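You operate a simulated robot arm through the tools that you are given. There is no shell and no other tool.

You are at the controls of a simulated two-armed robot. One attempt, no reset.

TASK
Take the gold bung and leave it on top of the oak trial block. Then put the ash trial block on the shelf of the sorting table. Then screw the cap back on the orange dye bottle. Then put the wooden brush on the low shelf of the timber rack. Then take the grey strap pad and leave it on the top of the tilt board. Then take the 10 mm blue shim from the top of the drying stand and put it on the amber board. Then fetch the jug with the red handle and set it on the top of the test bench. Then put the yellow cap on top of the spruce trial block. Then fetch the 6 mm shim from the top of the banding bench and stand it on the top of the store counter. Then put the jug with the yellow handle in the inside of the sink. Then pull the dowels drawer open. Keep to this order. Set down upright: gold bung, ash trial block, blue shim, jug with the red handle, yellow cap, shim, jug with the yellow handle.
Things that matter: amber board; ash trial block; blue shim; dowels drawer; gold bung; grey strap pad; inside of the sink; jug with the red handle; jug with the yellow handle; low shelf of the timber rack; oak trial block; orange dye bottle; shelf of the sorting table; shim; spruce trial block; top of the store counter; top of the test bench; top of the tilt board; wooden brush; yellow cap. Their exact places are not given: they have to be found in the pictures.

The check looks at the end state, three seconds after you hand in, the way a careful person would. Anything else that was tipped, shoved, dropped, spilled or broken makes it a failure. A push-on lid holds only when it is set on centred and level and pressed home; a screw cap is set on level and turned clockwise until tight.

THE ROBOT
Two 7-joint arms with two-finger parallel grippers on one trunk, on a base that drives. Base frame: it is fixed to the floor where the robot stands at the start and does not move with it; the origin is under the middle of the robot, x ahead of it, y to its left, z up. Readings come in mm, rad, newtons and seconds.
The left shoulder is at the start at [-82, 119, 851], the right one opposite. With the tool pointing down near the work surface each hand reaches from about 100 to 580 mm from the robot's upright axis, wherever it stands, measured 20 degrees to its own side. Places, roughly: amber board [1500, -6000, 750]; ash trial block [-5250, -2750, 1000]; blue shim [750, -6500, 750]; dowels drawer [2100, -5500, 700]; gold bung (6x4x7 cm) [-2700, -500, 900]; grey strap pad [0, -5750, 1000]; inside of the sink [-200, -4400, 800]; jug with the red handle [500, -4000, 1000]; jug with the yellow handle [500, -4250, 1000]; low shelf of the timber rack [-2300, -8300, 300]; oak trial block [-6250, -1750, 1000]; orange dye bottle [-3250, -7000, 750]; shelf of the sorting table [-3400, -6900, 200]; shim [6000, -2750, 750]; spruce trial block [750, -4000, 1000]; top of the store counter [5300, 900, 900]; top of the test bench [2900, -5000, 900]; top of the tilt board [-1900, -5800, 700]; wooden brush (3x2x17 cm) [-2900, -7500, 900]; yellow cap (6x6x8 cm) [400, -3800, 900]. Payload 3.43 kg a hand.
The TCP of each hand is the grasp point between the finger pads, 30 mm short of the fingertips. In the tool frame z runs along the fingers and y along their closing line. The gripper opens to 94 mm. The fingers are 28 mm wide and 10 mm thick; the gripper's body (50 by 96 mm) begins 55 mm behind the TCP.
Orientation is that of the tool frame in the base frame, as a unit quaternion [w, x, y, z]. With the fingers straight down and closing along the base's y, the tool's x points along the base's -x, its y along +y and its z along -z.

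THE INTERFACE
- The arms move only by the tool nudge_tool. It takes "left_moves", "right_moves" or both (then of equal length, played together; a hand with none holds still); each is a list of rows, each a list of 7 numbers: the shift along the tool's x, y, z in units of 100 mm (1.0 is 100 mm), then the turn, a rotation vector about the tool's x, y, z in units of 180 degrees (1.0 is 180 degrees), then the opening, from 0 (shut) to 1 (fully open). In form: [[dx, dy, dz, ax, ay, az, fingers], ...]. A call has 1 to 20 rows; each row is the pose to reach, as a shift and turn from the pose commanded when the call began, along the tool's axes at that moment. A call with a number of a shift or a turn outside -1 to 1 is refused whole. Each row takes 0.2 s and may step no farther than 50 mm and 0.15 rad from the row before; otherwise, or with a gripper value out of range, the whole call is refused. A pose out of reach is approached as far as the arm can. The call stops where the force on the tool passes 40 N (or 10 N more than at its start, if that is more) or the arm is blocked; 0.2 s more then pass. The fingers move at their own pace (about 153 mm/s each) and stop on an object; they squeeze with about 33 N. The grip force told is the motor's: it shows also when the fingers shut on nothing. Time passes only in rows, and 0.2 s behind the last, so rows that repeat a pose let the fingers close. The reply holds the time, the measured pose of the TCP, the force on the tool along the base axes, the opening and the grip force, in the units named above and with some noise, with the torque about the TCP (base axes, N m) and any sound that the robot's microphone picked up.
- Cameras (640 x 400 px; columns grow to the right, rows downward): "scene" is now at [32.8, 17.5, 1573.9]; the picture's right is [0.20, -0.98, 0.00], its down [-0.67, -0.14, -0.73] and it looks along [0.72, 0.15, -0.68] (base axes); focal length 285 px, centre (320, 200). "left" rides on the left gripper at [76, -14, -103] in its tool frame; the picture's right is [0.18, 0.98, 0.00], its down [-0.75, 0.14, -0.64] and it looks along [-0.63, 0.12, 0.77] (tool axes); focal length 243 px, centre (320, 200). "right" rides on the right gripper at [76, 14, -102] in its tool frame; the picture's right is [-0.18, 0.98, 0.00], its down [-0.75, -0.14, -0.64] and it looks along [-0.63, -0.12, 0.77] (tool axes); focal length 243 px, centre (320, 200).
- capture(camera): a new picture of that camera. No time passes.
- lift_body(by): slides the trunk up (or, below 0, down) by that many mm; the arms and the scene camera ride with it, the base frame stays. It gives what a move gives, with no picture.
- steer(legs): drives the robot by 1 to 6 legs, each [ahead, left, turn to the left] in mm, mm and rad, along the robot's own axes; the way and the turn of a leg run together, so that a leg with both is an arc; at most 1500 mm and 3.142 rad a leg. The arms and the cameras ride along, it lands a little off, and it stops where it bumps. It gives what a move gives.
- turn_head(pan, tilt): turns the head with the scene camera to pan (to the left, within 2.496 rad either way) and tilt (down, from -0.506 to 1.204), counted from straight ahead of the robot. It gives what a move gives.
- point_at(camera, pixels): for up to 12 pixels [column, row] of the newest picture of that camera ("zoom" is the newest enlarged one), the place [x, y, z] in the base frame of the surface seen there, good to about 3 mm, but the place of the scene camera against the robot may be out by one fixed shift of up to 12 mm in any direction. No time passes.
- close_up(camera, box): a new picture of the part [left, top, right, bottom] of that camera's present view, enlarged. No time passes.
- close_job(): hands the job in; it is judged then, once.

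Unless the task says otherwise, let go and move clear before handing in.

The tools are called after "Emit:" as a command line: name --argument value ..., lists and objects as JSON in quotes. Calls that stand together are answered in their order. nudge_tool: Moves the arms, as the interface text tells. Its arguments: {"type":"object","properties":{"left_moves":{"type":"array"},"right_moves":{"type":"array"}},"required":[]} The other tools are called the same way: lift_body (by) slides the trunk up or down; steer (legs) drives the base; turn_head (pan, tilt) turns the head that bears the scene camera; capture (camera) takes a picture; point_at (camera, pixels) gives the place of the surface under pixels of a picture; close_up (camera, box) takes an enlarged picture of a part of a camera's view; close_job () hands the job in.

At the start:

```text
time_s: 0.0
left_tcp_pos: [329.3, 155.0, 1116.3]
left_ee_rot: [0.0, 0.0, 1.0, 0.0]
left_ft_force: [-0.2, -0.2, 0.5]
left_wrist_torque: [-0.01, -0.02, 0.03]
left_grip_width: 94.0
left_grip_force: 0.1
right_tcp_pos: [344.5, -116.3, 1071.1]
right_ee_rot: [0.001, 0.0, 1.0, -0.001]
right_ft_force: [0.4, 0.3, -0.5]
right_wrist_torque: [0.03, 0.01, -0.01]
right_grip_width: 94.0
right_grip_force: 0.1
trunk travel left (down, up): [-275.0, 60.0]
robot x, y, heading: [-2.9, 1.3, 0.0]
head pan, tilt: [0.204, 0.749]
```

scene: 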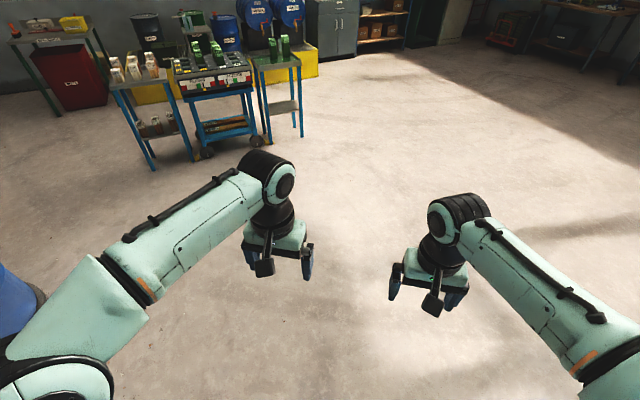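
right: 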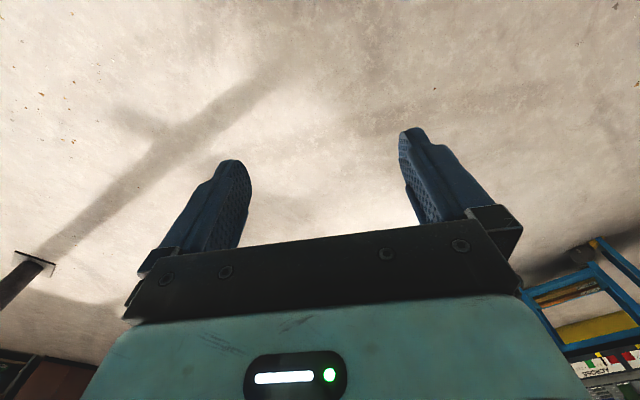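
left: 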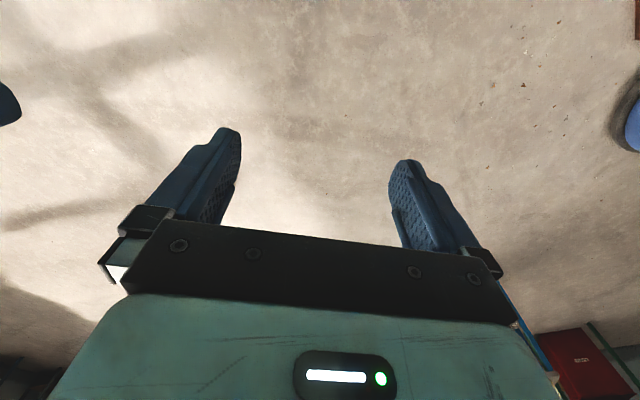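

The start pictures show a workshop, with benches ahead and the gold bung somewhere behind me near [-2700,-500]. I'll look around with the head before I drive.

Emit:
turn_head --pan 2.49 --tilt 0.3

Emit:
capture --camera "scene"

Emit:
turn_head --pan -2.49 --tilt 0.3

Emit:
capture --camera "scene"

Emit:
turn_head --pan -1.2 --tilt 0.2

Emit:
capture --camera "scene"

```text
time_s: 2.1
left_tcp_pos: [329.1, 154.5, 1115.6]
left_ee_rot: [0.001, 0.0, 1.0, 0.0]
left_ft_force: [0.0, 0.7, 0.6]
left_wrist_torque: [0.02, 0.0, 0.01]
left_grip_width: 94.0
left_grip_force: 0.1
right_tcp_pos: [344.8, -115.2, 1071.5]
right_ee_rot: [0.0, 0.0, 1.0, 0.0]
right_ft_force: [-0.4, 0.6, 0.8]
right_wrist_torque: [0.0, 0.01, 0.0]
right_grip_width: 93.9
right_grip_force: 0.0
trunk travel left (down, up): [-275.0, 60.0]
robot x, y, heading: [2.4, -0.8, -0.001]
head pan, tilt: [2.491, 0.3]
```

```text
taken
```

scene: 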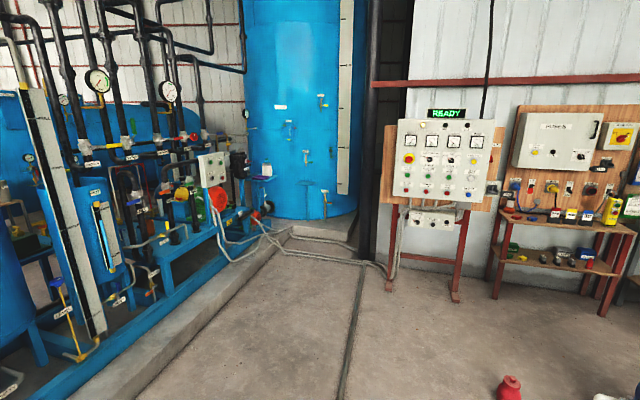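

```text
time_s: 6.0
left_tcp_pos: [327.8, 154.4, 1114.6]
left_ee_rot: [0.0, 0.001, 1.0, 0.0]
left_ft_force: [0.7, -0.7, 0.7]
left_wrist_torque: [-0.01, -0.03, -0.01]
left_grip_width: 94.0
left_grip_force: 0.0
right_tcp_pos: [344.9, -116.0, 1071.8]
right_ee_rot: [0.0, 0.0, 1.0, 0.0]
right_ft_force: [0.2, -0.9, 0.1]
right_wrist_torque: [-0.02, 0.0, -0.02]
right_grip_width: 93.8
right_grip_force: 0.1
trunk travel left (down, up): [-275.0, 60.0]
robot x, y, heading: [-0.7, 0.7, 0.0]
head pan, tilt: [-2.491, 0.3]
```

```text
taken
```

scene: 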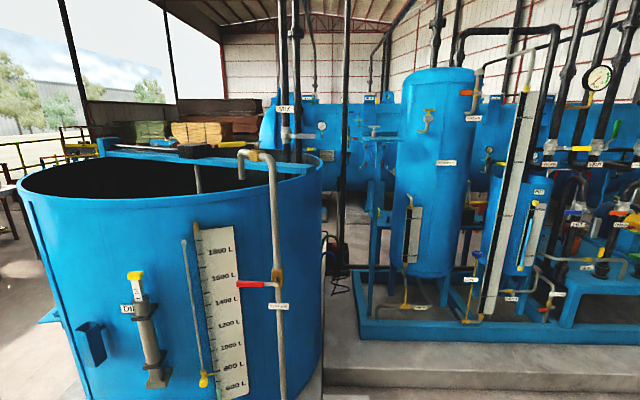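

```text
time_s: 7.5
left_tcp_pos: [328.8, 153.9, 1114.7]
left_ee_rot: [0.0, 0.0, 1.0, 0.0]
left_ft_force: [-0.1, 0.7, -0.1]
left_wrist_torque: [0.0, 0.03, 0.0]
left_grip_width: 93.9
left_grip_force: 0.0
right_tcp_pos: [344.3, -114.9, 1073.2]
right_ee_rot: [0.0, 0.0, 1.0, 0.001]
right_ft_force: [0.1, -0.2, 0.6]
right_wrist_torque: [0.06, -0.02, -0.01]
right_grip_width: 94.0
right_grip_force: 0.0
trunk travel left (down, up): [-275.0, 60.0]
robot x, y, heading: [1.7, 1.8, -0.001]
head pan, tilt: [-1.201, 0.201]
```

```text
taken
```

scene: 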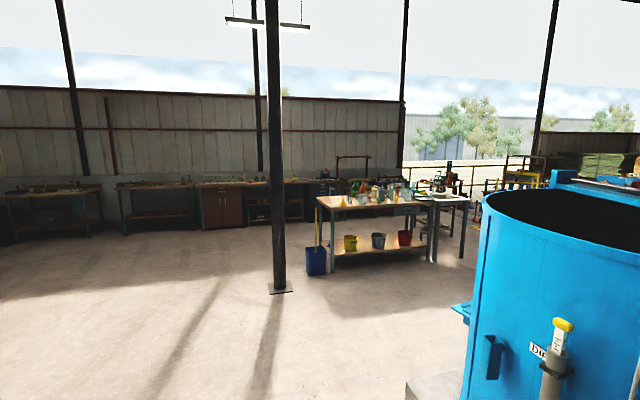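

This view shows the big vat at the right (480-640,170-400), and the counter with buckets at (320-470,200-260), which is probably the jug bench. I'll measure these, then take more views.

Emit:
point_at --camera "scene" --pixels '[[345, 205], [465, 200], [280, 288], [220, 190], [50, 190], [150, 185], [480, 270], [520, 195], [410, 395], [440, 190], [345, 250], [352, 160]]'

Emit:
turn_head --pan -1.9 --tilt 0.2

Emit:
capture --camera "scene"

Emit:
point_at --camera "scene" --pixels '[[100, 100], [200, 130], [300, 150], [400, 150], [500, 150], [100, 300], [300, 300], [450, 300], [550, 300], [600, 380], [30, 200], [320, 390]]'

```text
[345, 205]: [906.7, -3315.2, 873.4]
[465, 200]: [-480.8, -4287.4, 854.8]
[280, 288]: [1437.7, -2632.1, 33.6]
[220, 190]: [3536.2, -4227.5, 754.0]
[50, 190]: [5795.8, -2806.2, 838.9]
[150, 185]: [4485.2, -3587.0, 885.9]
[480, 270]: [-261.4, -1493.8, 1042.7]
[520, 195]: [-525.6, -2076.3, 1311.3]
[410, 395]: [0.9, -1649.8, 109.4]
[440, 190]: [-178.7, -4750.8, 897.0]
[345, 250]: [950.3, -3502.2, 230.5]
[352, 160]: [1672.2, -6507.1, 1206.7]
```

```text
time_s: 8.6
left_tcp_pos: [328.9, 154.3, 1114.6]
left_ee_rot: [0.0, 0.0, 1.0, 0.0]
left_ft_force: [-0.5, 0.1, -0.5]
left_wrist_torque: [-0.01, 0.02, -0.01]
left_grip_width: 93.8
left_grip_force: 0.0
right_tcp_pos: [344.7, -115.9, 1072.4]
right_ee_rot: [0.0, 0.0, 1.0, 0.0]
right_ft_force: [-1.0, 0.8, 0.3]
right_wrist_torque: [0.0, -0.01, 0.01]
right_grip_width: 94.0
right_grip_force: 0.1
trunk travel left (down, up): [-275.0, 60.0]
robot x, y, heading: [2.8, -4.9, 0.003]
head pan, tilt: [-1.901, 0.201]
```

```text
taken
```

scene: 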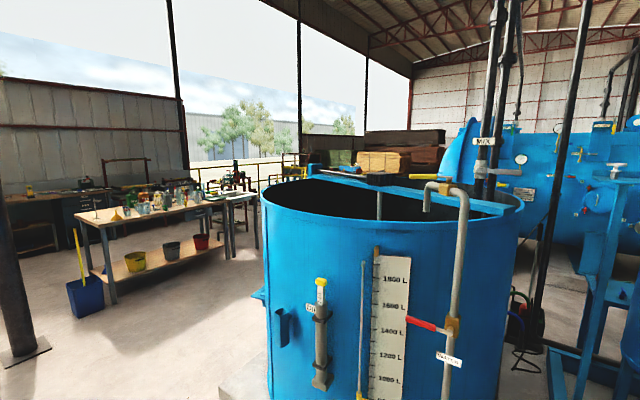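

```text
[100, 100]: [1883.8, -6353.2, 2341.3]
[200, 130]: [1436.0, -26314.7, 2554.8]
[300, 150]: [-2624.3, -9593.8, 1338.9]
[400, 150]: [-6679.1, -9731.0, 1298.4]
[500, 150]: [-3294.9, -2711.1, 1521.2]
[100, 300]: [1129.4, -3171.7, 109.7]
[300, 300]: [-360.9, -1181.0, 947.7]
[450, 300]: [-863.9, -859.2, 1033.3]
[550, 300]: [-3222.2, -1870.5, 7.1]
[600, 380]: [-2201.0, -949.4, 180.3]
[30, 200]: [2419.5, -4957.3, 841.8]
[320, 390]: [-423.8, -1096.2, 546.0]
```

I need a closer look towards the bung's rough bearing (-2.96 rad), so I'll turn the head to its limit and enlarge that part.

Emit:
turn_head --pan -2.49 --tilt 0.3

Emit:
close_up --camera "scene" --box '[320, 80, 640, 280]'

Emit:
point_at --camera "zoom" --pixels '[[200, 150], [260, 150], [330, 200], [400, 250], [450, 300], [500, 200], [560, 250], [600, 300], [90, 100], [100, 300], [620, 200], [400, 60]]'

Emit:
turn_head --pan 2.49 --tilt 0.3

Emit:
close_up --camera "scene" --box '[0, 80, 320, 280]'

Emit:
point_at --camera "zoom" --pixels '[[200, 150], [260, 150], [330, 200], [400, 250], [450, 300], [500, 200], [560, 250], [600, 300], [90, 100], [100, 300], [50, 200], [400, 380]]'

```text
time_s: 9.6
left_tcp_pos: [330.2, 155.1, 1116.1]
left_ee_rot: [0.0, 0.0, 1.0, -0.001]
left_ft_force: [-0.4, -0.3, -0.6]
left_wrist_torque: [0.01, 0.0, 0.03]
left_grip_width: 93.9
left_grip_force: 0.1
right_tcp_pos: [345.1, -115.6, 1072.2]
right_ee_rot: [0.0, 0.0, 1.0, 0.0]
right_ft_force: [-0.3, 0.5, -0.1]
right_wrist_torque: [-0.01, 0.01, -0.02]
right_grip_width: 93.8
right_grip_force: 0.1
trunk travel left (down, up): [-275.0, 60.0]
robot x, y, heading: [0.6, 1.0, -0.0]
head pan, tilt: [-2.491, 0.3]
```

```text
2.00 times, centred on (480, 180) of scene
```

zoom: 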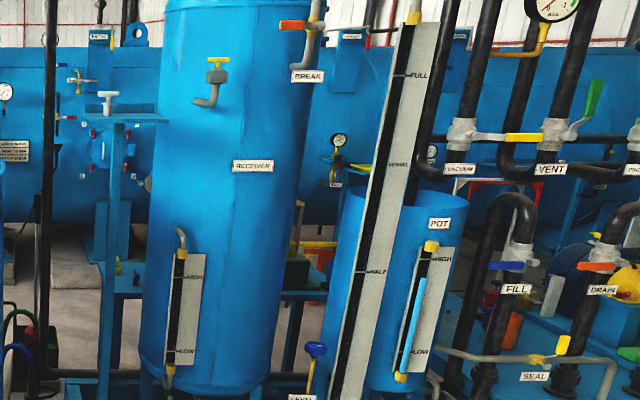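

```text
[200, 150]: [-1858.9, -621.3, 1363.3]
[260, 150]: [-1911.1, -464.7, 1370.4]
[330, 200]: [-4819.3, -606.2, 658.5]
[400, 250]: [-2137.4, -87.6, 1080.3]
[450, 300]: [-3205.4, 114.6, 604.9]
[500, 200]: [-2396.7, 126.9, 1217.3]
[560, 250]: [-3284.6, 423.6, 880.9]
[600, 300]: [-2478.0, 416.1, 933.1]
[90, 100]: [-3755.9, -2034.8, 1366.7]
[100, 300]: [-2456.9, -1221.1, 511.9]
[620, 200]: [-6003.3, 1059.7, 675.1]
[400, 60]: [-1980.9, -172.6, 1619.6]
```

```text
time_s: 13.5
left_tcp_pos: [329.2, 154.4, 1114.3]
left_ee_rot: [0.0, 0.0, 1.0, 0.0]
left_ft_force: [-0.6, 0.3, 0.6]
left_wrist_torque: [0.02, -0.01, 0.01]
left_grip_width: 94.0
left_grip_force: 0.1
right_tcp_pos: [344.4, -115.1, 1071.6]
right_ee_rot: [0.0, 0.001, 1.0, 0.0]
right_ft_force: [-0.8, 0.0, 0.9]
right_wrist_torque: [-0.02, 0.01, 0.03]
right_grip_width: 94.0
right_grip_force: 0.2
trunk travel left (down, up): [-275.0, 60.0]
robot x, y, heading: [-4.0, 0.5, -0.001]
head pan, tilt: [2.491, 0.3]
```

```text
2.00 times, centred on (160, 180) of scene
```

zoom: 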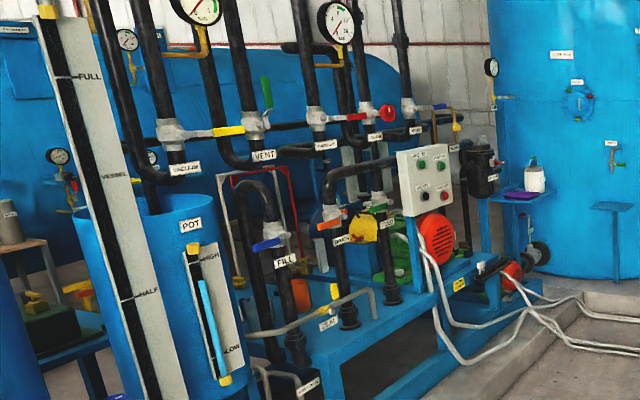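

```text
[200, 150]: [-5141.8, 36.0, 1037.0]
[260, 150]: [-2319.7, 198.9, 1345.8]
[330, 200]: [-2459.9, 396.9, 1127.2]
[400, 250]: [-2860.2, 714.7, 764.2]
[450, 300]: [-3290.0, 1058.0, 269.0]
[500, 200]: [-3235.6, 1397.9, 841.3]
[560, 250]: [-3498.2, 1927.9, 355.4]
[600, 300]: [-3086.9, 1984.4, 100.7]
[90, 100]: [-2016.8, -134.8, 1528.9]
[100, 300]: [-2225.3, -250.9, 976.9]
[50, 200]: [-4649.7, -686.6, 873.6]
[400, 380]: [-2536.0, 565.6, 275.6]
```

Between the receiver and the pot there's a dark green box with something yellow on it (zoom 30,300). I'll measure that.

Emit:
point_at --camera "zoom" --pixels '[[35, 298], [35, 320], [40, 345], [25, 250], [10, 230], [75, 290], [85, 300], [70, 365], [330, 293], [305, 290], [60, 335], [20, 300]]'

Emit:
close_up --camera "scene" --box '[0, 170, 120, 245]'

```text
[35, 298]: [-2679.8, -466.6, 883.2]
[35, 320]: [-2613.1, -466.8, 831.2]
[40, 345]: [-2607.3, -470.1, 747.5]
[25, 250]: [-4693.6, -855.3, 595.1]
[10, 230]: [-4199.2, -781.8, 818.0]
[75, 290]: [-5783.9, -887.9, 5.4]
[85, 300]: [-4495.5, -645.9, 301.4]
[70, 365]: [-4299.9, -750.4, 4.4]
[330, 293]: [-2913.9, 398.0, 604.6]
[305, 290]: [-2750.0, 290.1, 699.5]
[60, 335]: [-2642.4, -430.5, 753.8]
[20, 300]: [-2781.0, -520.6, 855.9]
```

```text
5.33 times, centred on (60, 208) of scene
```

zoom: 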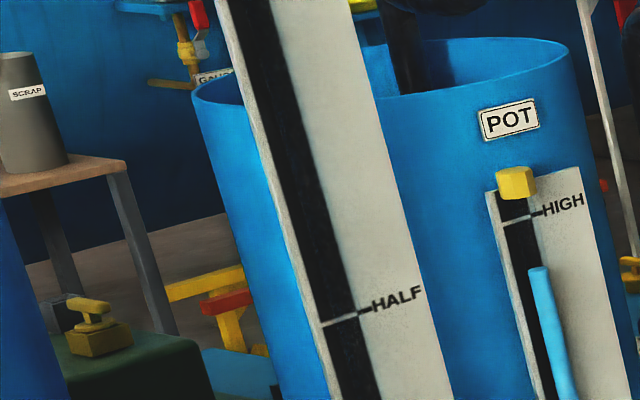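

The bung is the T-shaped gold piece at about [-2680,-467,883], on a green box behind the plant, so I'll have to get to it from the other side. Before turning I'll check what's close around the base, since a blue object showed at the lower left of the start picture.

Emit:
turn_head --pan 1.2 --tilt 0.9

Emit:
capture --camera "scene"

Emit:
turn_head --pan -1.2 --tilt 0.9

Emit:
capture --camera "scene"

Emit:
turn_head --pan 0.0 --tilt 0.2

Emit:
capture --camera "scene"

```text
time_s: 14.9
left_tcp_pos: [329.4, 153.7, 1116.4]
left_ee_rot: [0.0, -0.001, 1.0, -0.001]
left_ft_force: [0.5, -0.4, 0.8]
left_wrist_torque: [0.04, 0.01, 0.0]
left_grip_width: 94.2
left_grip_force: 0.1
right_tcp_pos: [345.1, -115.2, 1072.2]
right_ee_rot: [0.0, 0.0, 1.0, -0.001]
right_ft_force: [0.1, 1.1, -0.8]
right_wrist_torque: [0.01, -0.05, 0.04]
right_grip_width: 94.0
right_grip_force: 0.1
trunk travel left (down, up): [-275.0, 60.0]
robot x, y, heading: [-0.7, -1.4, -0.0]
head pan, tilt: [1.201, 0.901]
```

```text
taken
```

scene: 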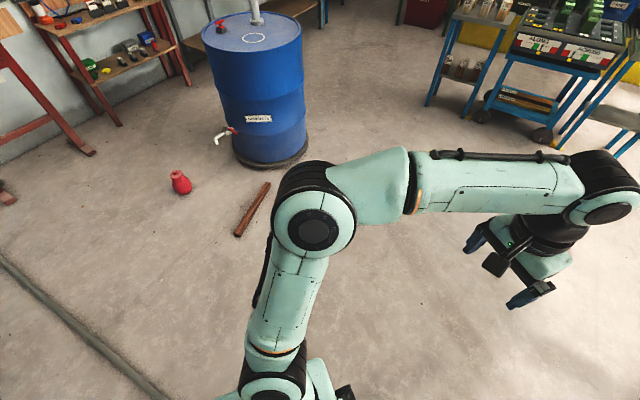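

```text
time_s: 17.1
left_tcp_pos: [328.7, 155.1, 1115.5]
left_ee_rot: [0.0, 0.0, 1.0, 0.0]
left_ft_force: [1.1, 0.0, -0.3]
left_wrist_torque: [-0.05, 0.01, -0.02]
left_grip_width: 93.9
left_grip_force: 0.0
right_tcp_pos: [343.9, -114.9, 1072.5]
right_ee_rot: [0.0, 0.0, 1.0, 0.0]
right_ft_force: [0.2, -0.3, -0.4]
right_wrist_torque: [0.02, 0.01, -0.01]
right_grip_width: 94.1
right_grip_force: 0.1
trunk travel left (down, up): [-275.0, 60.0]
robot x, y, heading: [0.2, 1.3, 0.001]
head pan, tilt: [-1.201, 0.901]
```

```text
taken
```

scene: 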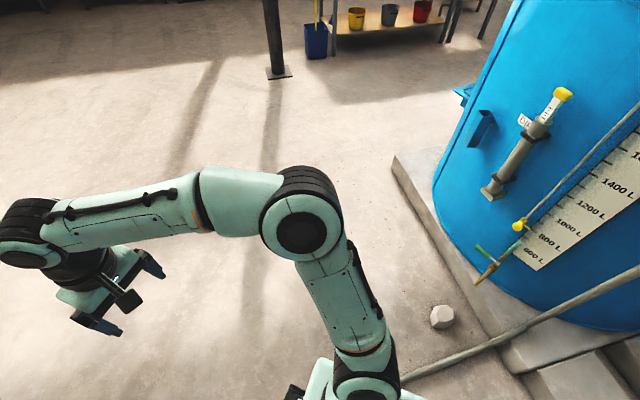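

```text
time_s: 18.5
left_tcp_pos: [329.6, 154.7, 1115.5]
left_ee_rot: [0.0, 0.0, 1.0, -0.001]
left_ft_force: [0.0, 0.9, 0.4]
left_wrist_torque: [0.01, -0.04, -0.02]
left_grip_width: 93.6
left_grip_force: 0.0
right_tcp_pos: [344.0, -114.8, 1072.1]
right_ee_rot: [0.0, 0.0, 1.0, 0.0]
right_ft_force: [0.0, -0.1, 0.4]
right_wrist_torque: [0.01, 0.02, 0.03]
right_grip_width: 94.0
right_grip_force: 0.2
trunk travel left (down, up): [-275.0, 60.0]
robot x, y, heading: [-3.3, -0.9, -0.003]
head pan, tilt: [0.0, 0.201]
```

```text
taken
```

scene: 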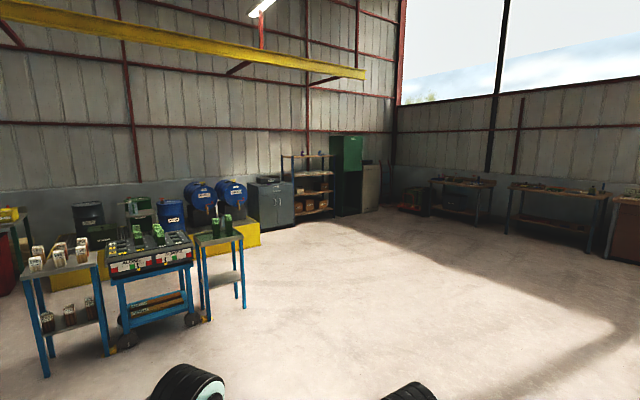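

The floor ahead is clear. On the right are a stone (440,317) and a rod near the vat plinth, so I'll move ahead first, then turn right and drive down towards y=-2300 at x≈600, between the vat plinth (x=0) and the pillar (x=1440).

Emit:
steer --legs '[[650, 0, 0], [0, 0, -1.5708], [1100, 0, 0]]'

Emit:
turn_head --pan 0.5 --tilt 0.45

Emit:
capture --camera "scene"

Emit:
turn_head --pan -0.5 --tilt 0.45

Emit:
capture --camera "scene"

```text
time_s: 31.1
left_tcp_pos: [839.6, -1423.1, 1115.7]
left_ee_rot: [0.0, 0.699, 0.715, 0.0]
left_ft_force: [0.7, -0.7, 1.1]
left_wrist_torque: [0.01, 0.02, 0.03]
left_grip_width: 94.2
left_grip_force: 0.1
right_tcp_pos: [570.6, -1444.6, 1072.9]
right_ee_rot: [0.0, 0.699, 0.715, 0.0]
right_ft_force: [0.1, 0.9, -0.3]
right_wrist_torque: [-0.01, 0.02, -0.01]
right_grip_width: 94.0
right_grip_force: 0.1
trunk travel left (down, up): [-275.0, 60.0]
robot x, y, heading: [675.4, -1096.9, -1.546]
head pan, tilt: [0.0, 0.201]
```

```text
time_s: 32.1
left_tcp_pos: [840.1, -1422.4, 1114.5]
left_ee_rot: [0.0, 0.7, 0.714, 0.001]
left_ft_force: [0.2, 0.0, 0.1]
left_wrist_torque: [0.0, -0.03, 0.04]
left_grip_width: 93.9
left_grip_force: 0.0
right_tcp_pos: [570.4, -1444.1, 1071.6]
right_ee_rot: [0.0, 0.699, 0.715, 0.0]
right_ft_force: [0.3, 0.3, -0.2]
right_wrist_torque: [-0.03, -0.02, -0.02]
right_grip_width: 94.0
right_grip_force: 0.1
trunk travel left (down, up): [-275.0, 60.0]
robot x, y, heading: [676.1, -1099.1, -1.552]
head pan, tilt: [0.499, 0.45]
```

```text
taken
```

scene: 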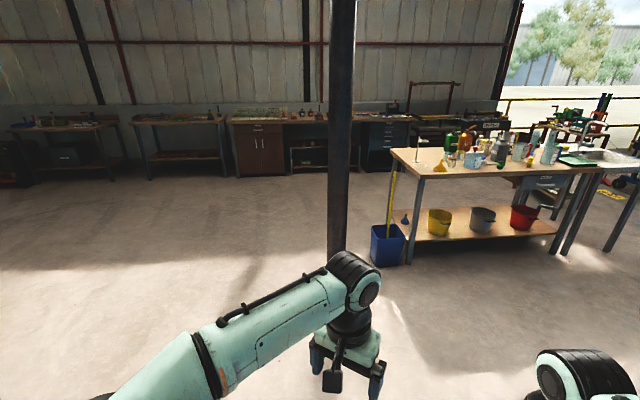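

```text
time_s: 33.3
left_tcp_pos: [839.5, -1422.7, 1115.1]
left_ee_rot: [0.0, 0.699, 0.715, -0.001]
left_ft_force: [0.2, -0.3, -0.1]
left_wrist_torque: [0.01, -0.02, 0.02]
left_grip_width: 94.1
left_grip_force: 0.1
right_tcp_pos: [570.5, -1444.4, 1072.0]
right_ee_rot: [-0.001, 0.699, 0.715, 0.0]
right_ft_force: [0.2, 0.1, -0.8]
right_wrist_torque: [-0.02, 0.0, -0.03]
right_grip_width: 94.0
right_grip_force: 0.0
trunk travel left (down, up): [-275.0, 60.0]
robot x, y, heading: [679.9, -1096.9, -1.549]
head pan, tilt: [-0.499, 0.45]
```

```text
taken
```

scene: 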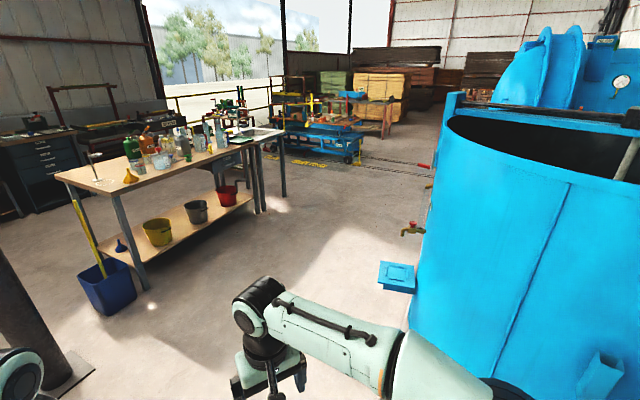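

There's a wide corridor between the bench with buckets and the vat. I'll measure the obstacles along it.

Emit:
point_at --camera "scene" --pixels '[[384, 285], [404, 231], [425, 168], [270, 205], [142, 285], [100, 310], [365, 160], [330, 160], [430, 120], [470, 115], [385, 60], [440, 100]]'

Emit:
close_up --camera "scene" --box '[240, 50, 480, 200]'

```text
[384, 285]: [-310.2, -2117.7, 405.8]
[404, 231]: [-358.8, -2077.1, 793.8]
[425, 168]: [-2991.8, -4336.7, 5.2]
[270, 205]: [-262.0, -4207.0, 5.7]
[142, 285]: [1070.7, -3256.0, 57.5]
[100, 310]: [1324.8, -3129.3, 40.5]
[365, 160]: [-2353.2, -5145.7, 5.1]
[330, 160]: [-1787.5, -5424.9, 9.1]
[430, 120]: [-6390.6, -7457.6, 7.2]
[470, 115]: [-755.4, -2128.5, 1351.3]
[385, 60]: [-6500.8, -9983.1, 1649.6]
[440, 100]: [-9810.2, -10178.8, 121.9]
```

```text
2.67 times, centred on (360, 125) of scene
```

zoom: 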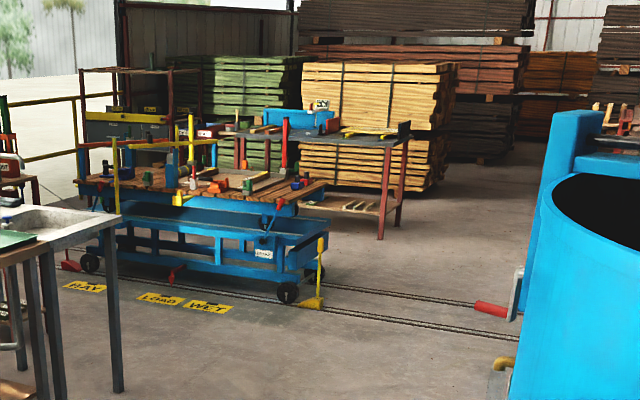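

The corridor is clear. I'll drive to about (700,-2550), turn to heading about -2.85, then go west between the bench and the vat.

Emit:
steer --legs '[[1450, 0, 0], [0, 0, -1.35], [1500, 0, 0]]'

Emit:
turn_head --pan -0.5 --tilt 0.35

Emit:
capture --camera "scene"

Emit:
turn_head --pan 0.5 --tilt 0.35

Emit:
capture --camera "scene"

```text
time_s: 50.9
left_tcp_pos: [-1039.7, -3120.5, 1114.1]
left_ee_rot: [-0.001, 0.993, 0.116, 0.0]
left_ft_force: [0.5, -0.7, 0.4]
left_wrist_torque: [0.02, -0.03, 0.01]
left_grip_width: 94.0
left_grip_force: 0.0
right_tcp_pos: [-1118.6, -2863.4, 1072.3]
right_ee_rot: [0.0, 0.993, 0.116, 0.0]
right_ft_force: [-0.2, 0.0, 0.2]
right_wrist_torque: [0.01, 0.02, -0.01]
right_grip_width: 93.9
right_grip_force: 0.0
trunk travel left (down, up): [-275.0, 60.0]
robot x, y, heading: [-756.7, -2893.6, -2.908]
head pan, tilt: [-0.499, 0.45]
```

```text
time_s: 51.5
left_tcp_pos: [-1039.7, -3120.6, 1116.3]
left_ee_rot: [0.0, 0.993, 0.117, 0.0]
left_ft_force: [0.2, -0.5, -0.2]
left_wrist_torque: [0.03, 0.01, 0.0]
left_grip_width: 93.9
left_grip_force: 0.0
right_tcp_pos: [-1118.0, -2861.8, 1072.8]
right_ee_rot: [0.0, 0.993, 0.117, -0.001]
right_ft_force: [0.0, -0.5, 0.7]
right_wrist_torque: [-0.02, 0.03, -0.02]
right_grip_width: 94.0
right_grip_force: 0.1
trunk travel left (down, up): [-275.0, 60.0]
robot x, y, heading: [-758.1, -2892.5, -2.906]
head pan, tilt: [-0.499, 0.351]
```

```text
taken
```

scene: 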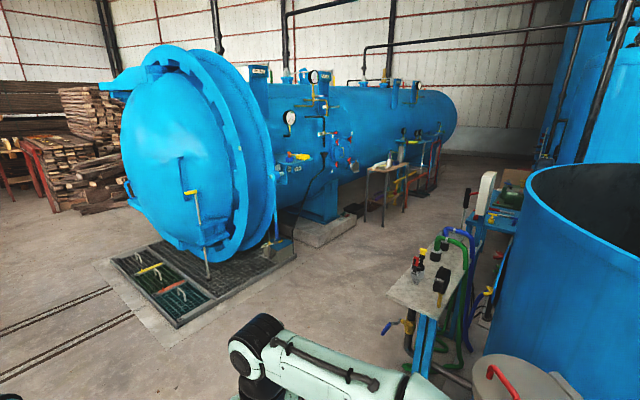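

```text
time_s: 52.8
left_tcp_pos: [-1038.9, -3120.4, 1114.9]
left_ee_rot: [0.0, 0.993, 0.118, 0.0]
left_ft_force: [-0.3, 0.1, -0.6]
left_wrist_torque: [-0.02, -0.02, 0.01]
left_grip_width: 94.0
left_grip_force: 0.1
right_tcp_pos: [-1116.3, -2862.0, 1072.0]
right_ee_rot: [0.0, 0.993, 0.116, 0.0]
right_ft_force: [0.6, -0.3, 0.4]
right_wrist_torque: [0.0, -0.01, 0.0]
right_grip_width: 93.9
right_grip_force: 0.0
trunk travel left (down, up): [-275.0, 60.0]
robot x, y, heading: [-757.5, -2892.3, -2.905]
head pan, tilt: [0.499, 0.351]
```

```text
taken
```

scene: 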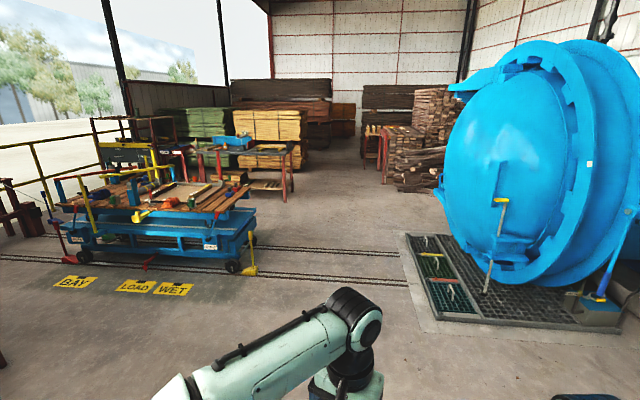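

The corridor to the bung goes between the autoclave and the plant on the right. I'll look there again and measure the obstacles.

Emit:
turn_head --pan -0.75 --tilt 0.4

Emit:
capture --camera "scene"

Emit:
close_up --camera "scene" --box '[220, 60, 540, 260]'

Emit:
point_at --camera "zoom" --pixels '[[60, 355], [160, 330], [205, 290], [280, 230], [230, 250], [330, 230], [420, 380], [460, 200], [500, 130], [430, 160], [400, 280], [480, 320]]'

```text
time_s: 54.2
left_tcp_pos: [-1040.1, -3121.4, 1115.4]
left_ee_rot: [0.0, 0.993, 0.117, 0.0]
left_ft_force: [0.6, 0.5, -0.1]
left_wrist_torque: [0.0, -0.01, 0.01]
left_grip_width: 94.0
left_grip_force: 0.0
right_tcp_pos: [-1117.4, -2862.4, 1072.0]
right_ee_rot: [0.0, 0.993, 0.116, 0.0]
right_ft_force: [0.1, -0.6, -0.1]
right_wrist_torque: [0.01, 0.01, 0.01]
right_grip_width: 94.2
right_grip_force: 0.1
trunk travel left (down, up): [-275.0, 60.0]
robot x, y, heading: [-756.2, -2895.0, -2.912]
head pan, tilt: [-0.75, 0.4]
```

```text
taken
```

scene: 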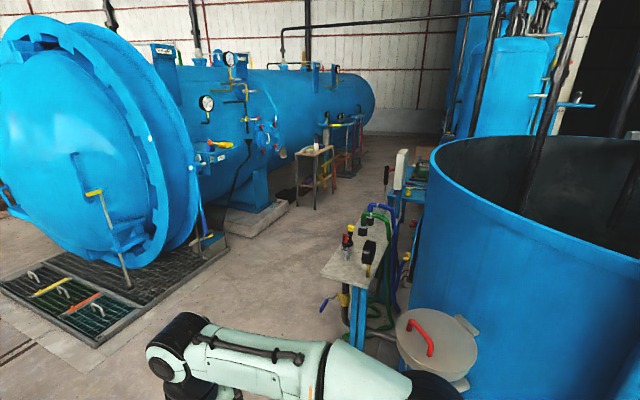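

```text
2.00 times, centred on (380, 160) of scene
```

zoom: 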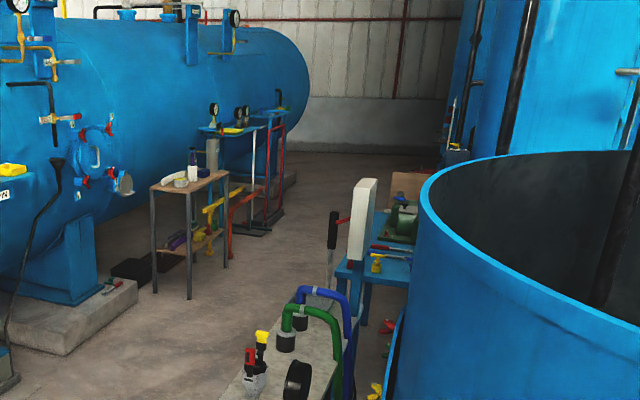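

```text
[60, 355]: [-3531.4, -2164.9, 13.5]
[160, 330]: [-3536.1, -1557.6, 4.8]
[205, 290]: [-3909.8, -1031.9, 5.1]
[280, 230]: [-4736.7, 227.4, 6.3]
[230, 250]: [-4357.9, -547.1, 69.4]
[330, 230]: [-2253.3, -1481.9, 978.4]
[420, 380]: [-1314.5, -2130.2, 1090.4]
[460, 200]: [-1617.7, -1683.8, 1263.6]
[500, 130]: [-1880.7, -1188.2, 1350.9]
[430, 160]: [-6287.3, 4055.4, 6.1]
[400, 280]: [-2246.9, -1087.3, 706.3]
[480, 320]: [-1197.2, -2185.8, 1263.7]
```

Emit:
point_at --camera "scene" --pixels '[[325, 270], [360, 235], [328, 303], [345, 320], [356, 350], [400, 345], [125, 285], [230, 240], [385, 325], [390, 185], [395, 215], [145, 320]]'

```text
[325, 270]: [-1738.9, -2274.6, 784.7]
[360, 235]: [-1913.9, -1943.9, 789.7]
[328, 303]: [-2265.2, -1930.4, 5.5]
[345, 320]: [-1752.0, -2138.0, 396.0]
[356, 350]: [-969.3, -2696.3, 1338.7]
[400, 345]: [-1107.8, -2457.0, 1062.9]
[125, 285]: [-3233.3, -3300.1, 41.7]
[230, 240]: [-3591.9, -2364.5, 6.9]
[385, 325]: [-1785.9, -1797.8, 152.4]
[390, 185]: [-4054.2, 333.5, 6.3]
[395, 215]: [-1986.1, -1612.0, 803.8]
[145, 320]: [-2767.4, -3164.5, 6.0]
```

The aisle between x≈-2300 and -3530 is clear. I'll go west along y≈-2890, swing in to (-2900,-2300), and turn to face north.

Emit:
steer --legs '[[0, 0, -0.235], [1400, 0, 0], [0, 0, -0.675], [950, 0, 0], [0, 0, -0.9]]'

Emit:
turn_head --pan -0.2 --tilt 0.45

Emit:
capture --camera "scene"

Emit:
point_at --camera "scene" --pixels '[[320, 200], [320, 260], [420, 200], [480, 250], [200, 200], [150, 250], [380, 150], [450, 150], [300, 140], [250, 200], [400, 260], [420, 300]]'

```text
time_s: 66.2
left_tcp_pos: [-2826.4, -2534.8, 1114.2]
left_ee_rot: [0.01, 0.945, -0.326, 0.015]
left_ft_force: [-0.7, 0.1, 1.4]
left_wrist_torque: [-0.01, -0.01, 0.0]
left_grip_width: 93.8
left_grip_force: 0.0
right_tcp_pos: [-2676.4, -2309.3, 1072.5]
right_ee_rot: [0.0, 0.943, -0.332, -0.001]
right_ft_force: [0.1, 0.3, 0.6]
right_wrist_torque: [0.05, 0.02, -0.02]
right_grip_width: 93.8
right_grip_force: 0.0
trunk travel left (down, up): [-275.0, 60.0]
robot x, y, heading: [-2478.3, -2612.8, 2.468]
head pan, tilt: [-0.75, 0.4]
stopped in leg 4: the force on the tool passed its limit at 119 N (the readings are from after the stop); the commanded pose is now the measured one
```

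```text
time_s: 67.1
left_tcp_pos: [-2826.5, -2534.9, 1116.0]
left_ee_rot: [0.009, 0.945, -0.326, 0.018]
left_ft_force: [3.9, -3.4, 2.6]
left_wrist_torque: [-0.03, 0.19, 0.24]
left_grip_width: 93.8
left_grip_force: 0.1
right_tcp_pos: [-2678.0, -2308.3, 1071.8]
right_ee_rot: [0.0, 0.943, -0.332, 0.001]
right_ft_force: [0.1, -1.0, 0.4]
right_wrist_torque: [0.01, 0.01, 0.01]
right_grip_width: 94.1
right_grip_force: 0.1
trunk travel left (down, up): [-275.0, 60.0]
robot x, y, heading: [-2476.8, -2612.2, 2.463]
head pan, tilt: [-0.201, 0.45]
```

```text
taken
```

scene: 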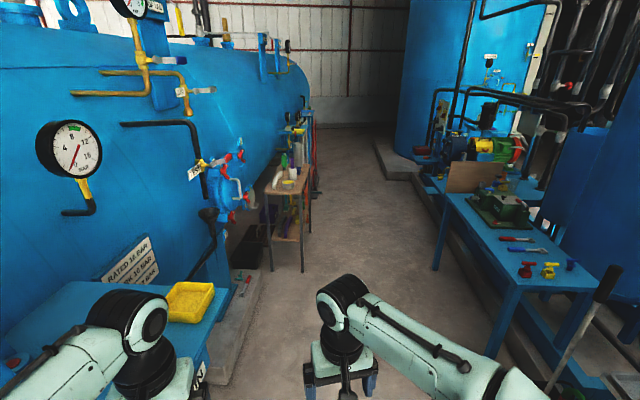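

```text
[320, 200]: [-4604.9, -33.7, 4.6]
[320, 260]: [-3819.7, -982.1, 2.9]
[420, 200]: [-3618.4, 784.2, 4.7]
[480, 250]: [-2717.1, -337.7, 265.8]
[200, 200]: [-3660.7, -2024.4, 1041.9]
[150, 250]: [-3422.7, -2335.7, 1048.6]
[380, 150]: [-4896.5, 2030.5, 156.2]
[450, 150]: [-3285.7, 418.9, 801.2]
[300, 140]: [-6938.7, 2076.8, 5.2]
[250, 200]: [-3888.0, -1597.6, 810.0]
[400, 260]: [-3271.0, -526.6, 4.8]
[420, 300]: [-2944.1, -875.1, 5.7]
```

The left hand bumped something at about (-2830,-2535,1115). I'll look at what it touched.

Emit:
capture --camera "left"

Emit:
turn_head --pan 0.5 --tilt 0.6

Emit:
capture --camera "scene"

```text
taken
```

left: 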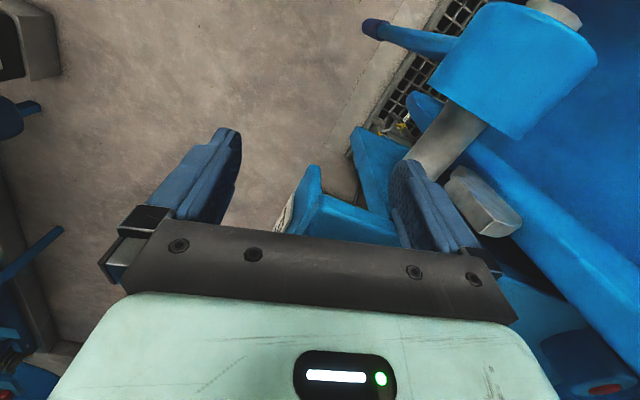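

```text
time_s: 68.2
left_tcp_pos: [-2825.5, -2533.0, 1113.8]
left_ee_rot: [0.009, 0.945, -0.327, 0.017]
left_ft_force: [3.9, -2.9, 3.4]
left_wrist_torque: [0.0, 0.16, 0.24]
left_grip_width: 93.7
left_grip_force: 0.1
right_tcp_pos: [-2676.7, -2308.6, 1072.4]
right_ee_rot: [0.0, 0.943, -0.332, 0.0]
right_ft_force: [0.4, -0.8, 0.6]
right_wrist_torque: [0.0, -0.02, -0.02]
right_grip_width: 93.9
right_grip_force: 0.1
trunk travel left (down, up): [-275.0, 60.0]
robot x, y, heading: [-2480.1, -2612.0, 2.463]
head pan, tilt: [0.499, 0.6]
```

```text
taken
```

scene: 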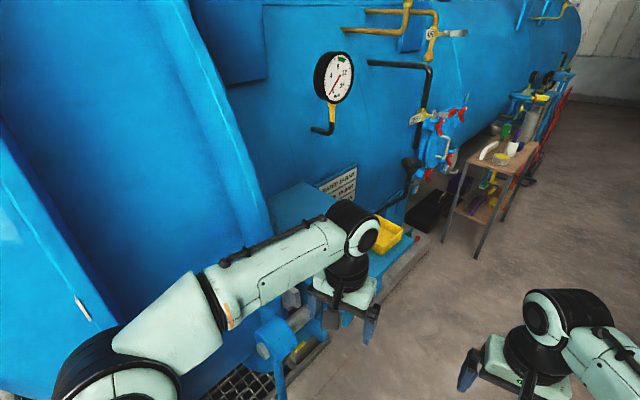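

The left finger touched a solid blue clamp on the autoclave. I'll measure it, the tray shelf and the table on the other side before backing off.

Emit:
point_at --camera "scene" --pixels '[[275, 340], [300, 318], [262, 350], [322, 345], [385, 235], [400, 265], [275, 200], [450, 235], [492, 255], [235, 200], [300, 200], [210, 325]]'

Emit:
point_at --camera "left" --pixels '[[440, 30], [380, 40], [310, 190], [290, 215], [450, 130], [490, 210], [375, 170], [40, 240], [520, 50], [560, 330]]'

```text
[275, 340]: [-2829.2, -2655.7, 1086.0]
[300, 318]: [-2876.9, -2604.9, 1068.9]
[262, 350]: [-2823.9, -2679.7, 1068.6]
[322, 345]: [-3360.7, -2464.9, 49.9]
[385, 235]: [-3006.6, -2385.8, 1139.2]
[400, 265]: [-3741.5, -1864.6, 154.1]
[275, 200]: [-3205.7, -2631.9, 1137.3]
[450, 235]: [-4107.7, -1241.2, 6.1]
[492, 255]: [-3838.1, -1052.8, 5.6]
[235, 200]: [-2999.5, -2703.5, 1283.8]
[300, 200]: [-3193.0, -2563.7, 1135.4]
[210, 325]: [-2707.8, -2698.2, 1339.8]
```

```text
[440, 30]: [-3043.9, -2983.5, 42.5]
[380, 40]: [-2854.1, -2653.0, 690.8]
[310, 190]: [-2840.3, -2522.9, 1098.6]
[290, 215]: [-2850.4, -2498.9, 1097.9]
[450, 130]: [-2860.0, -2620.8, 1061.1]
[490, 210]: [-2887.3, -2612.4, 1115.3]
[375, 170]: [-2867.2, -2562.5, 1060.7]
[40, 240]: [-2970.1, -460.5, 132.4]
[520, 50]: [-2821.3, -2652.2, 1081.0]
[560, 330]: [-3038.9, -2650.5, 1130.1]
```

The clamp occupies x -2820 to -2890, y -2500 to -2690, z 1060 to 1115, and the tray shelf is at about (-3007,-2386). I'll back away a little, then check how far my own elbows stick out.

Emit:
steer --legs '[[-150, 0, 0], [0, -80, 0]]'

Emit:
turn_head --pan 1.2 --tilt 0.9

Emit:
capture --camera "scene"

Emit:
point_at --camera "scene" --pixels '[[313, 228], [313, 175], [313, 165], [280, 380], [360, 190], [600, 200]]'

```text
time_s: 70.5
left_tcp_pos: [-2661.0, -2563.7, 1115.5]
left_ee_rot: [0.009, 0.945, -0.326, 0.017]
left_ft_force: [0.6, -0.7, -0.2]
left_wrist_torque: [-0.02, 0.03, 0.01]
left_grip_width: 94.1
left_grip_force: 0.2
right_tcp_pos: [-2511.1, -2339.0, 1071.9]
right_ee_rot: [0.0, 0.943, -0.332, 0.0]
right_ft_force: [1.0, 0.1, 1.2]
right_wrist_torque: [-0.02, 0.04, 0.0]
right_grip_width: 93.8
right_grip_force: 0.0
trunk travel left (down, up): [-275.0, 60.0]
robot x, y, heading: [-2318.3, -2642.1, 2.462]
head pan, tilt: [0.499, 0.6]
```

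```text
time_s: 71.6
left_tcp_pos: [-2661.1, -2565.2, 1113.5]
left_ee_rot: [0.009, 0.945, -0.326, 0.017]
left_ft_force: [-0.1, -0.2, -0.3]
left_wrist_torque: [0.0, -0.01, 0.02]
left_grip_width: 93.8
left_grip_force: 0.1
right_tcp_pos: [-2511.5, -2338.9, 1070.9]
right_ee_rot: [0.0, 0.943, -0.332, 0.0]
right_ft_force: [-0.3, -0.3, -1.2]
right_wrist_torque: [-0.01, 0.01, 0.01]
right_grip_width: 94.1
right_grip_force: 0.0
trunk travel left (down, up): [-275.0, 60.0]
robot x, y, heading: [-2314.8, -2646.4, 2.466]
head pan, tilt: [1.201, 0.901]
```

```text
taken
```

scene: 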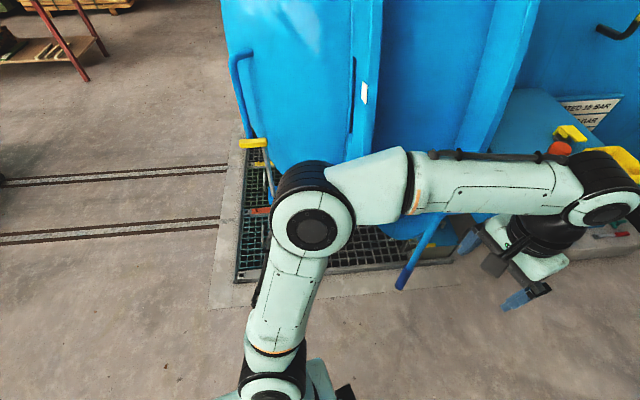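

```text
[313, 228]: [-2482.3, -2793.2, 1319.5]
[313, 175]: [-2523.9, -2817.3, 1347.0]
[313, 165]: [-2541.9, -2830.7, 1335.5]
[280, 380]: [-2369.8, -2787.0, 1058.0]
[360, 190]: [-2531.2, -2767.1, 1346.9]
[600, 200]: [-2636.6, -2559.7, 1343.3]
```

My elbow reaches about 340 mm sideways at z≈1340, and the autoclave ring is at x≈-2708 at that height. I'll square up to north at x≈-2260, go past the ring, then ease left into the aisle.

Emit:
steer --legs '[[0, 0, -0.895], [0, -55, 0], [350, 0, 0], [200, 350, 0]]'

Emit:
turn_head --pan 0.0 --tilt 0.5

Emit:
capture --camera "scene"

Emit:
turn_head --pan -0.7 --tilt 0.6

Emit:
capture --camera "scene"

```text
time_s: 80.2
left_tcp_pos: [-2758.9, -1779.3, 1114.5]
left_ee_rot: [0.015, 0.71, -0.704, 0.011]
left_ft_force: [-0.5, -1.4, 0.6]
left_wrist_torque: [-0.01, -0.04, 0.0]
left_grip_width: 93.8
left_grip_force: 0.1
right_tcp_pos: [-2489.0, -1754.2, 1070.9]
right_ee_rot: [0.0, -0.705, 0.709, 0.0]
right_ft_force: [-0.1, 0.4, -0.1]
right_wrist_torque: [0.0, 0.0, 0.0]
right_grip_width: 93.9
right_grip_force: 0.0
trunk travel left (down, up): [-275.0, 60.0]
robot x, y, heading: [-2603.5, -2095.1, 1.566]
head pan, tilt: [1.201, 0.901]
```

```text
time_s: 81.5
left_tcp_pos: [-2760.1, -1777.9, 1114.3]
left_ee_rot: [0.016, 0.709, -0.705, 0.011]
left_ft_force: [-0.8, 0.2, 0.6]
left_wrist_torque: [0.0, 0.03, 0.03]
left_grip_width: 94.3
left_grip_force: 0.1
right_tcp_pos: [-2488.2, -1754.7, 1072.3]
right_ee_rot: [-0.001, -0.705, 0.709, 0.0]
right_ft_force: [-0.1, 0.6, 0.1]
right_wrist_torque: [0.02, 0.01, -0.01]
right_grip_width: 93.9
right_grip_force: 0.1
trunk travel left (down, up): [-275.0, 60.0]
robot x, y, heading: [-2608.2, -2096.4, 1.573]
head pan, tilt: [0.0, 0.499]
```

```text
taken
```

scene: 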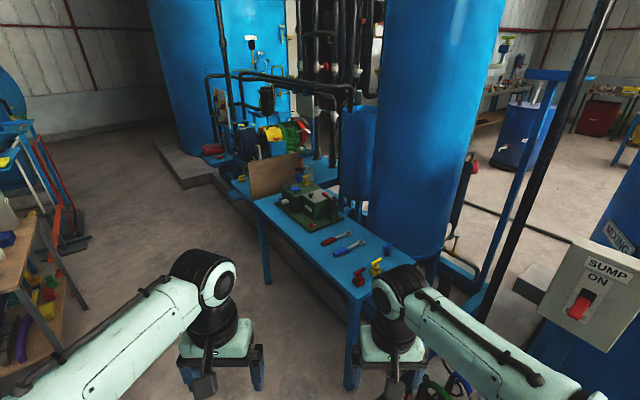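

```text
time_s: 82.6
left_tcp_pos: [-2759.1, -1779.5, 1115.4]
left_ee_rot: [0.016, 0.709, -0.705, 0.011]
left_ft_force: [-0.9, 0.5, -0.6]
left_wrist_torque: [-0.03, -0.04, 0.01]
left_grip_width: 94.0
left_grip_force: 0.0
right_tcp_pos: [-2489.4, -1755.4, 1070.8]
right_ee_rot: [0.001, -0.706, 0.709, -0.001]
right_ft_force: [1.0, 0.9, -0.6]
right_wrist_torque: [-0.01, 0.02, 0.04]
right_grip_width: 94.1
right_grip_force: 0.2
trunk travel left (down, up): [-275.0, 60.0]
robot x, y, heading: [-2604.5, -2101.2, 1.562]
head pan, tilt: [-0.7, 0.6]
```

```text
taken
```

scene: 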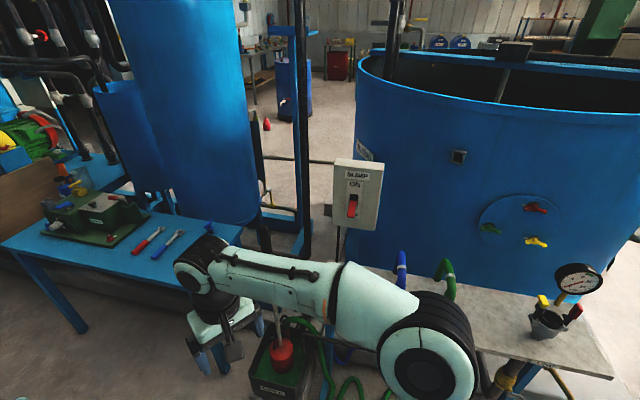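

The blue table with the green box and bung is ahead to the right. I'll measure its edges and see the bung closer.

Emit:
turn_head --pan -0.1 --tilt 0.6

Emit:
close_up --camera "scene" --box '[180, 100, 440, 262]'

Emit:
capture --camera "scene"

Emit:
point_at --camera "scene" --pixels '[[225, 165], [325, 280], [330, 175], [300, 160], [280, 140], [350, 210], [380, 240], [320, 380], [160, 180], [20, 220], [200, 120], [40, 150]]'

```text
time_s: 83.6
left_tcp_pos: [-2759.7, -1778.6, 1115.4]
left_ee_rot: [0.016, 0.71, -0.704, 0.012]
left_ft_force: [-0.3, 0.4, 0.1]
left_wrist_torque: [-0.01, 0.01, 0.0]
left_grip_width: 93.9
left_grip_force: 0.1
right_tcp_pos: [-2489.4, -1755.2, 1071.5]
right_ee_rot: [0.0, -0.705, 0.71, -0.001]
right_ft_force: [0.6, -0.6, 1.0]
right_wrist_torque: [-0.02, -0.03, 0.05]
right_grip_width: 93.9
right_grip_force: 0.0
trunk travel left (down, up): [-275.0, 60.0]
robot x, y, heading: [-2606.5, -2097.1, 1.564]
head pan, tilt: [-0.099, 0.6]
```

```text
2.46 times, centred on (310, 181) of scene
```

zoom: 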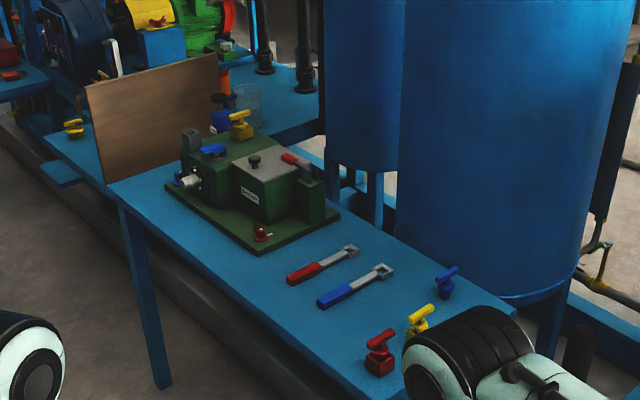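

```text
taken
```

scene: 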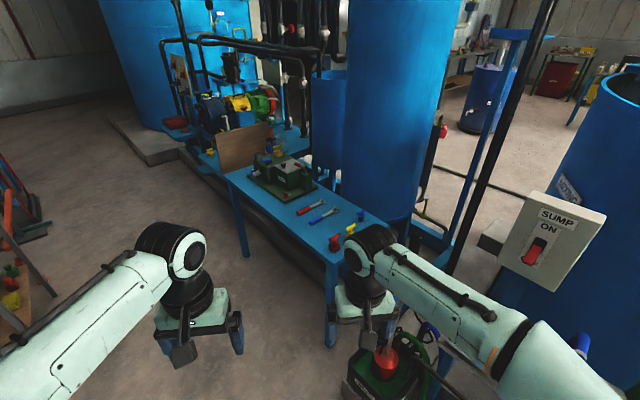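

```text
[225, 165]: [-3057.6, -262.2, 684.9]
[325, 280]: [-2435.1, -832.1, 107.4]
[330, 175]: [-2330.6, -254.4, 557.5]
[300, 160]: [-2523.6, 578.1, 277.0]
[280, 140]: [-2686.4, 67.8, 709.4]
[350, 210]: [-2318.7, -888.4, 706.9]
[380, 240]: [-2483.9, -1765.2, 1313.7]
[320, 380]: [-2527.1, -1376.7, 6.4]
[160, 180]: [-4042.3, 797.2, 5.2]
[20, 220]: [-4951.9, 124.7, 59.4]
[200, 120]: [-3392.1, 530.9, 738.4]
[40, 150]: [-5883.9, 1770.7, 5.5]
```

Emit:
close_up --camera "scene" --box '[180, 100, 440, 262]'

Emit:
point_at --camera "zoom" --pixels '[[242, 118], [240, 132], [110, 185], [375, 395], [45, 140], [165, 190], [255, 250], [340, 215], [420, 318], [380, 350], [72, 128], [215, 100]]'

Emit:
close_up --camera "scene" --box '[240, 135, 330, 191]'

```text
2.46 times, centred on (310, 181) of scene
```

zoom: 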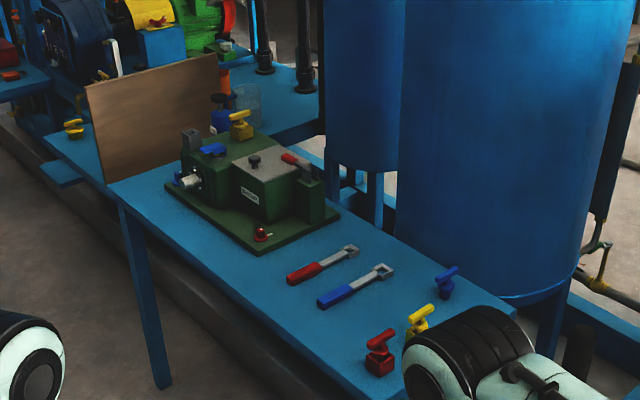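

```text
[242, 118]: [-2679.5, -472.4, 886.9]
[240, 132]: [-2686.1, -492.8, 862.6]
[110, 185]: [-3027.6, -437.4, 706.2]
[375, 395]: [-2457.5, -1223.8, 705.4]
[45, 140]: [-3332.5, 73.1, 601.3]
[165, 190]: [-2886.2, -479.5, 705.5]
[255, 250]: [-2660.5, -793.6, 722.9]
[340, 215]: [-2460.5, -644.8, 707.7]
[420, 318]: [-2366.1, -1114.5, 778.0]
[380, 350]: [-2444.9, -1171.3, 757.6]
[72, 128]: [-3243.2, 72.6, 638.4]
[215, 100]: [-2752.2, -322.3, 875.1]
```

```text
7.11 times, centred on (285, 163) of scene
```

zoom: 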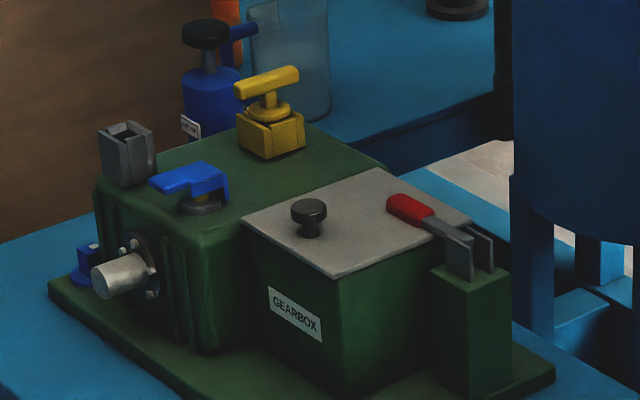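

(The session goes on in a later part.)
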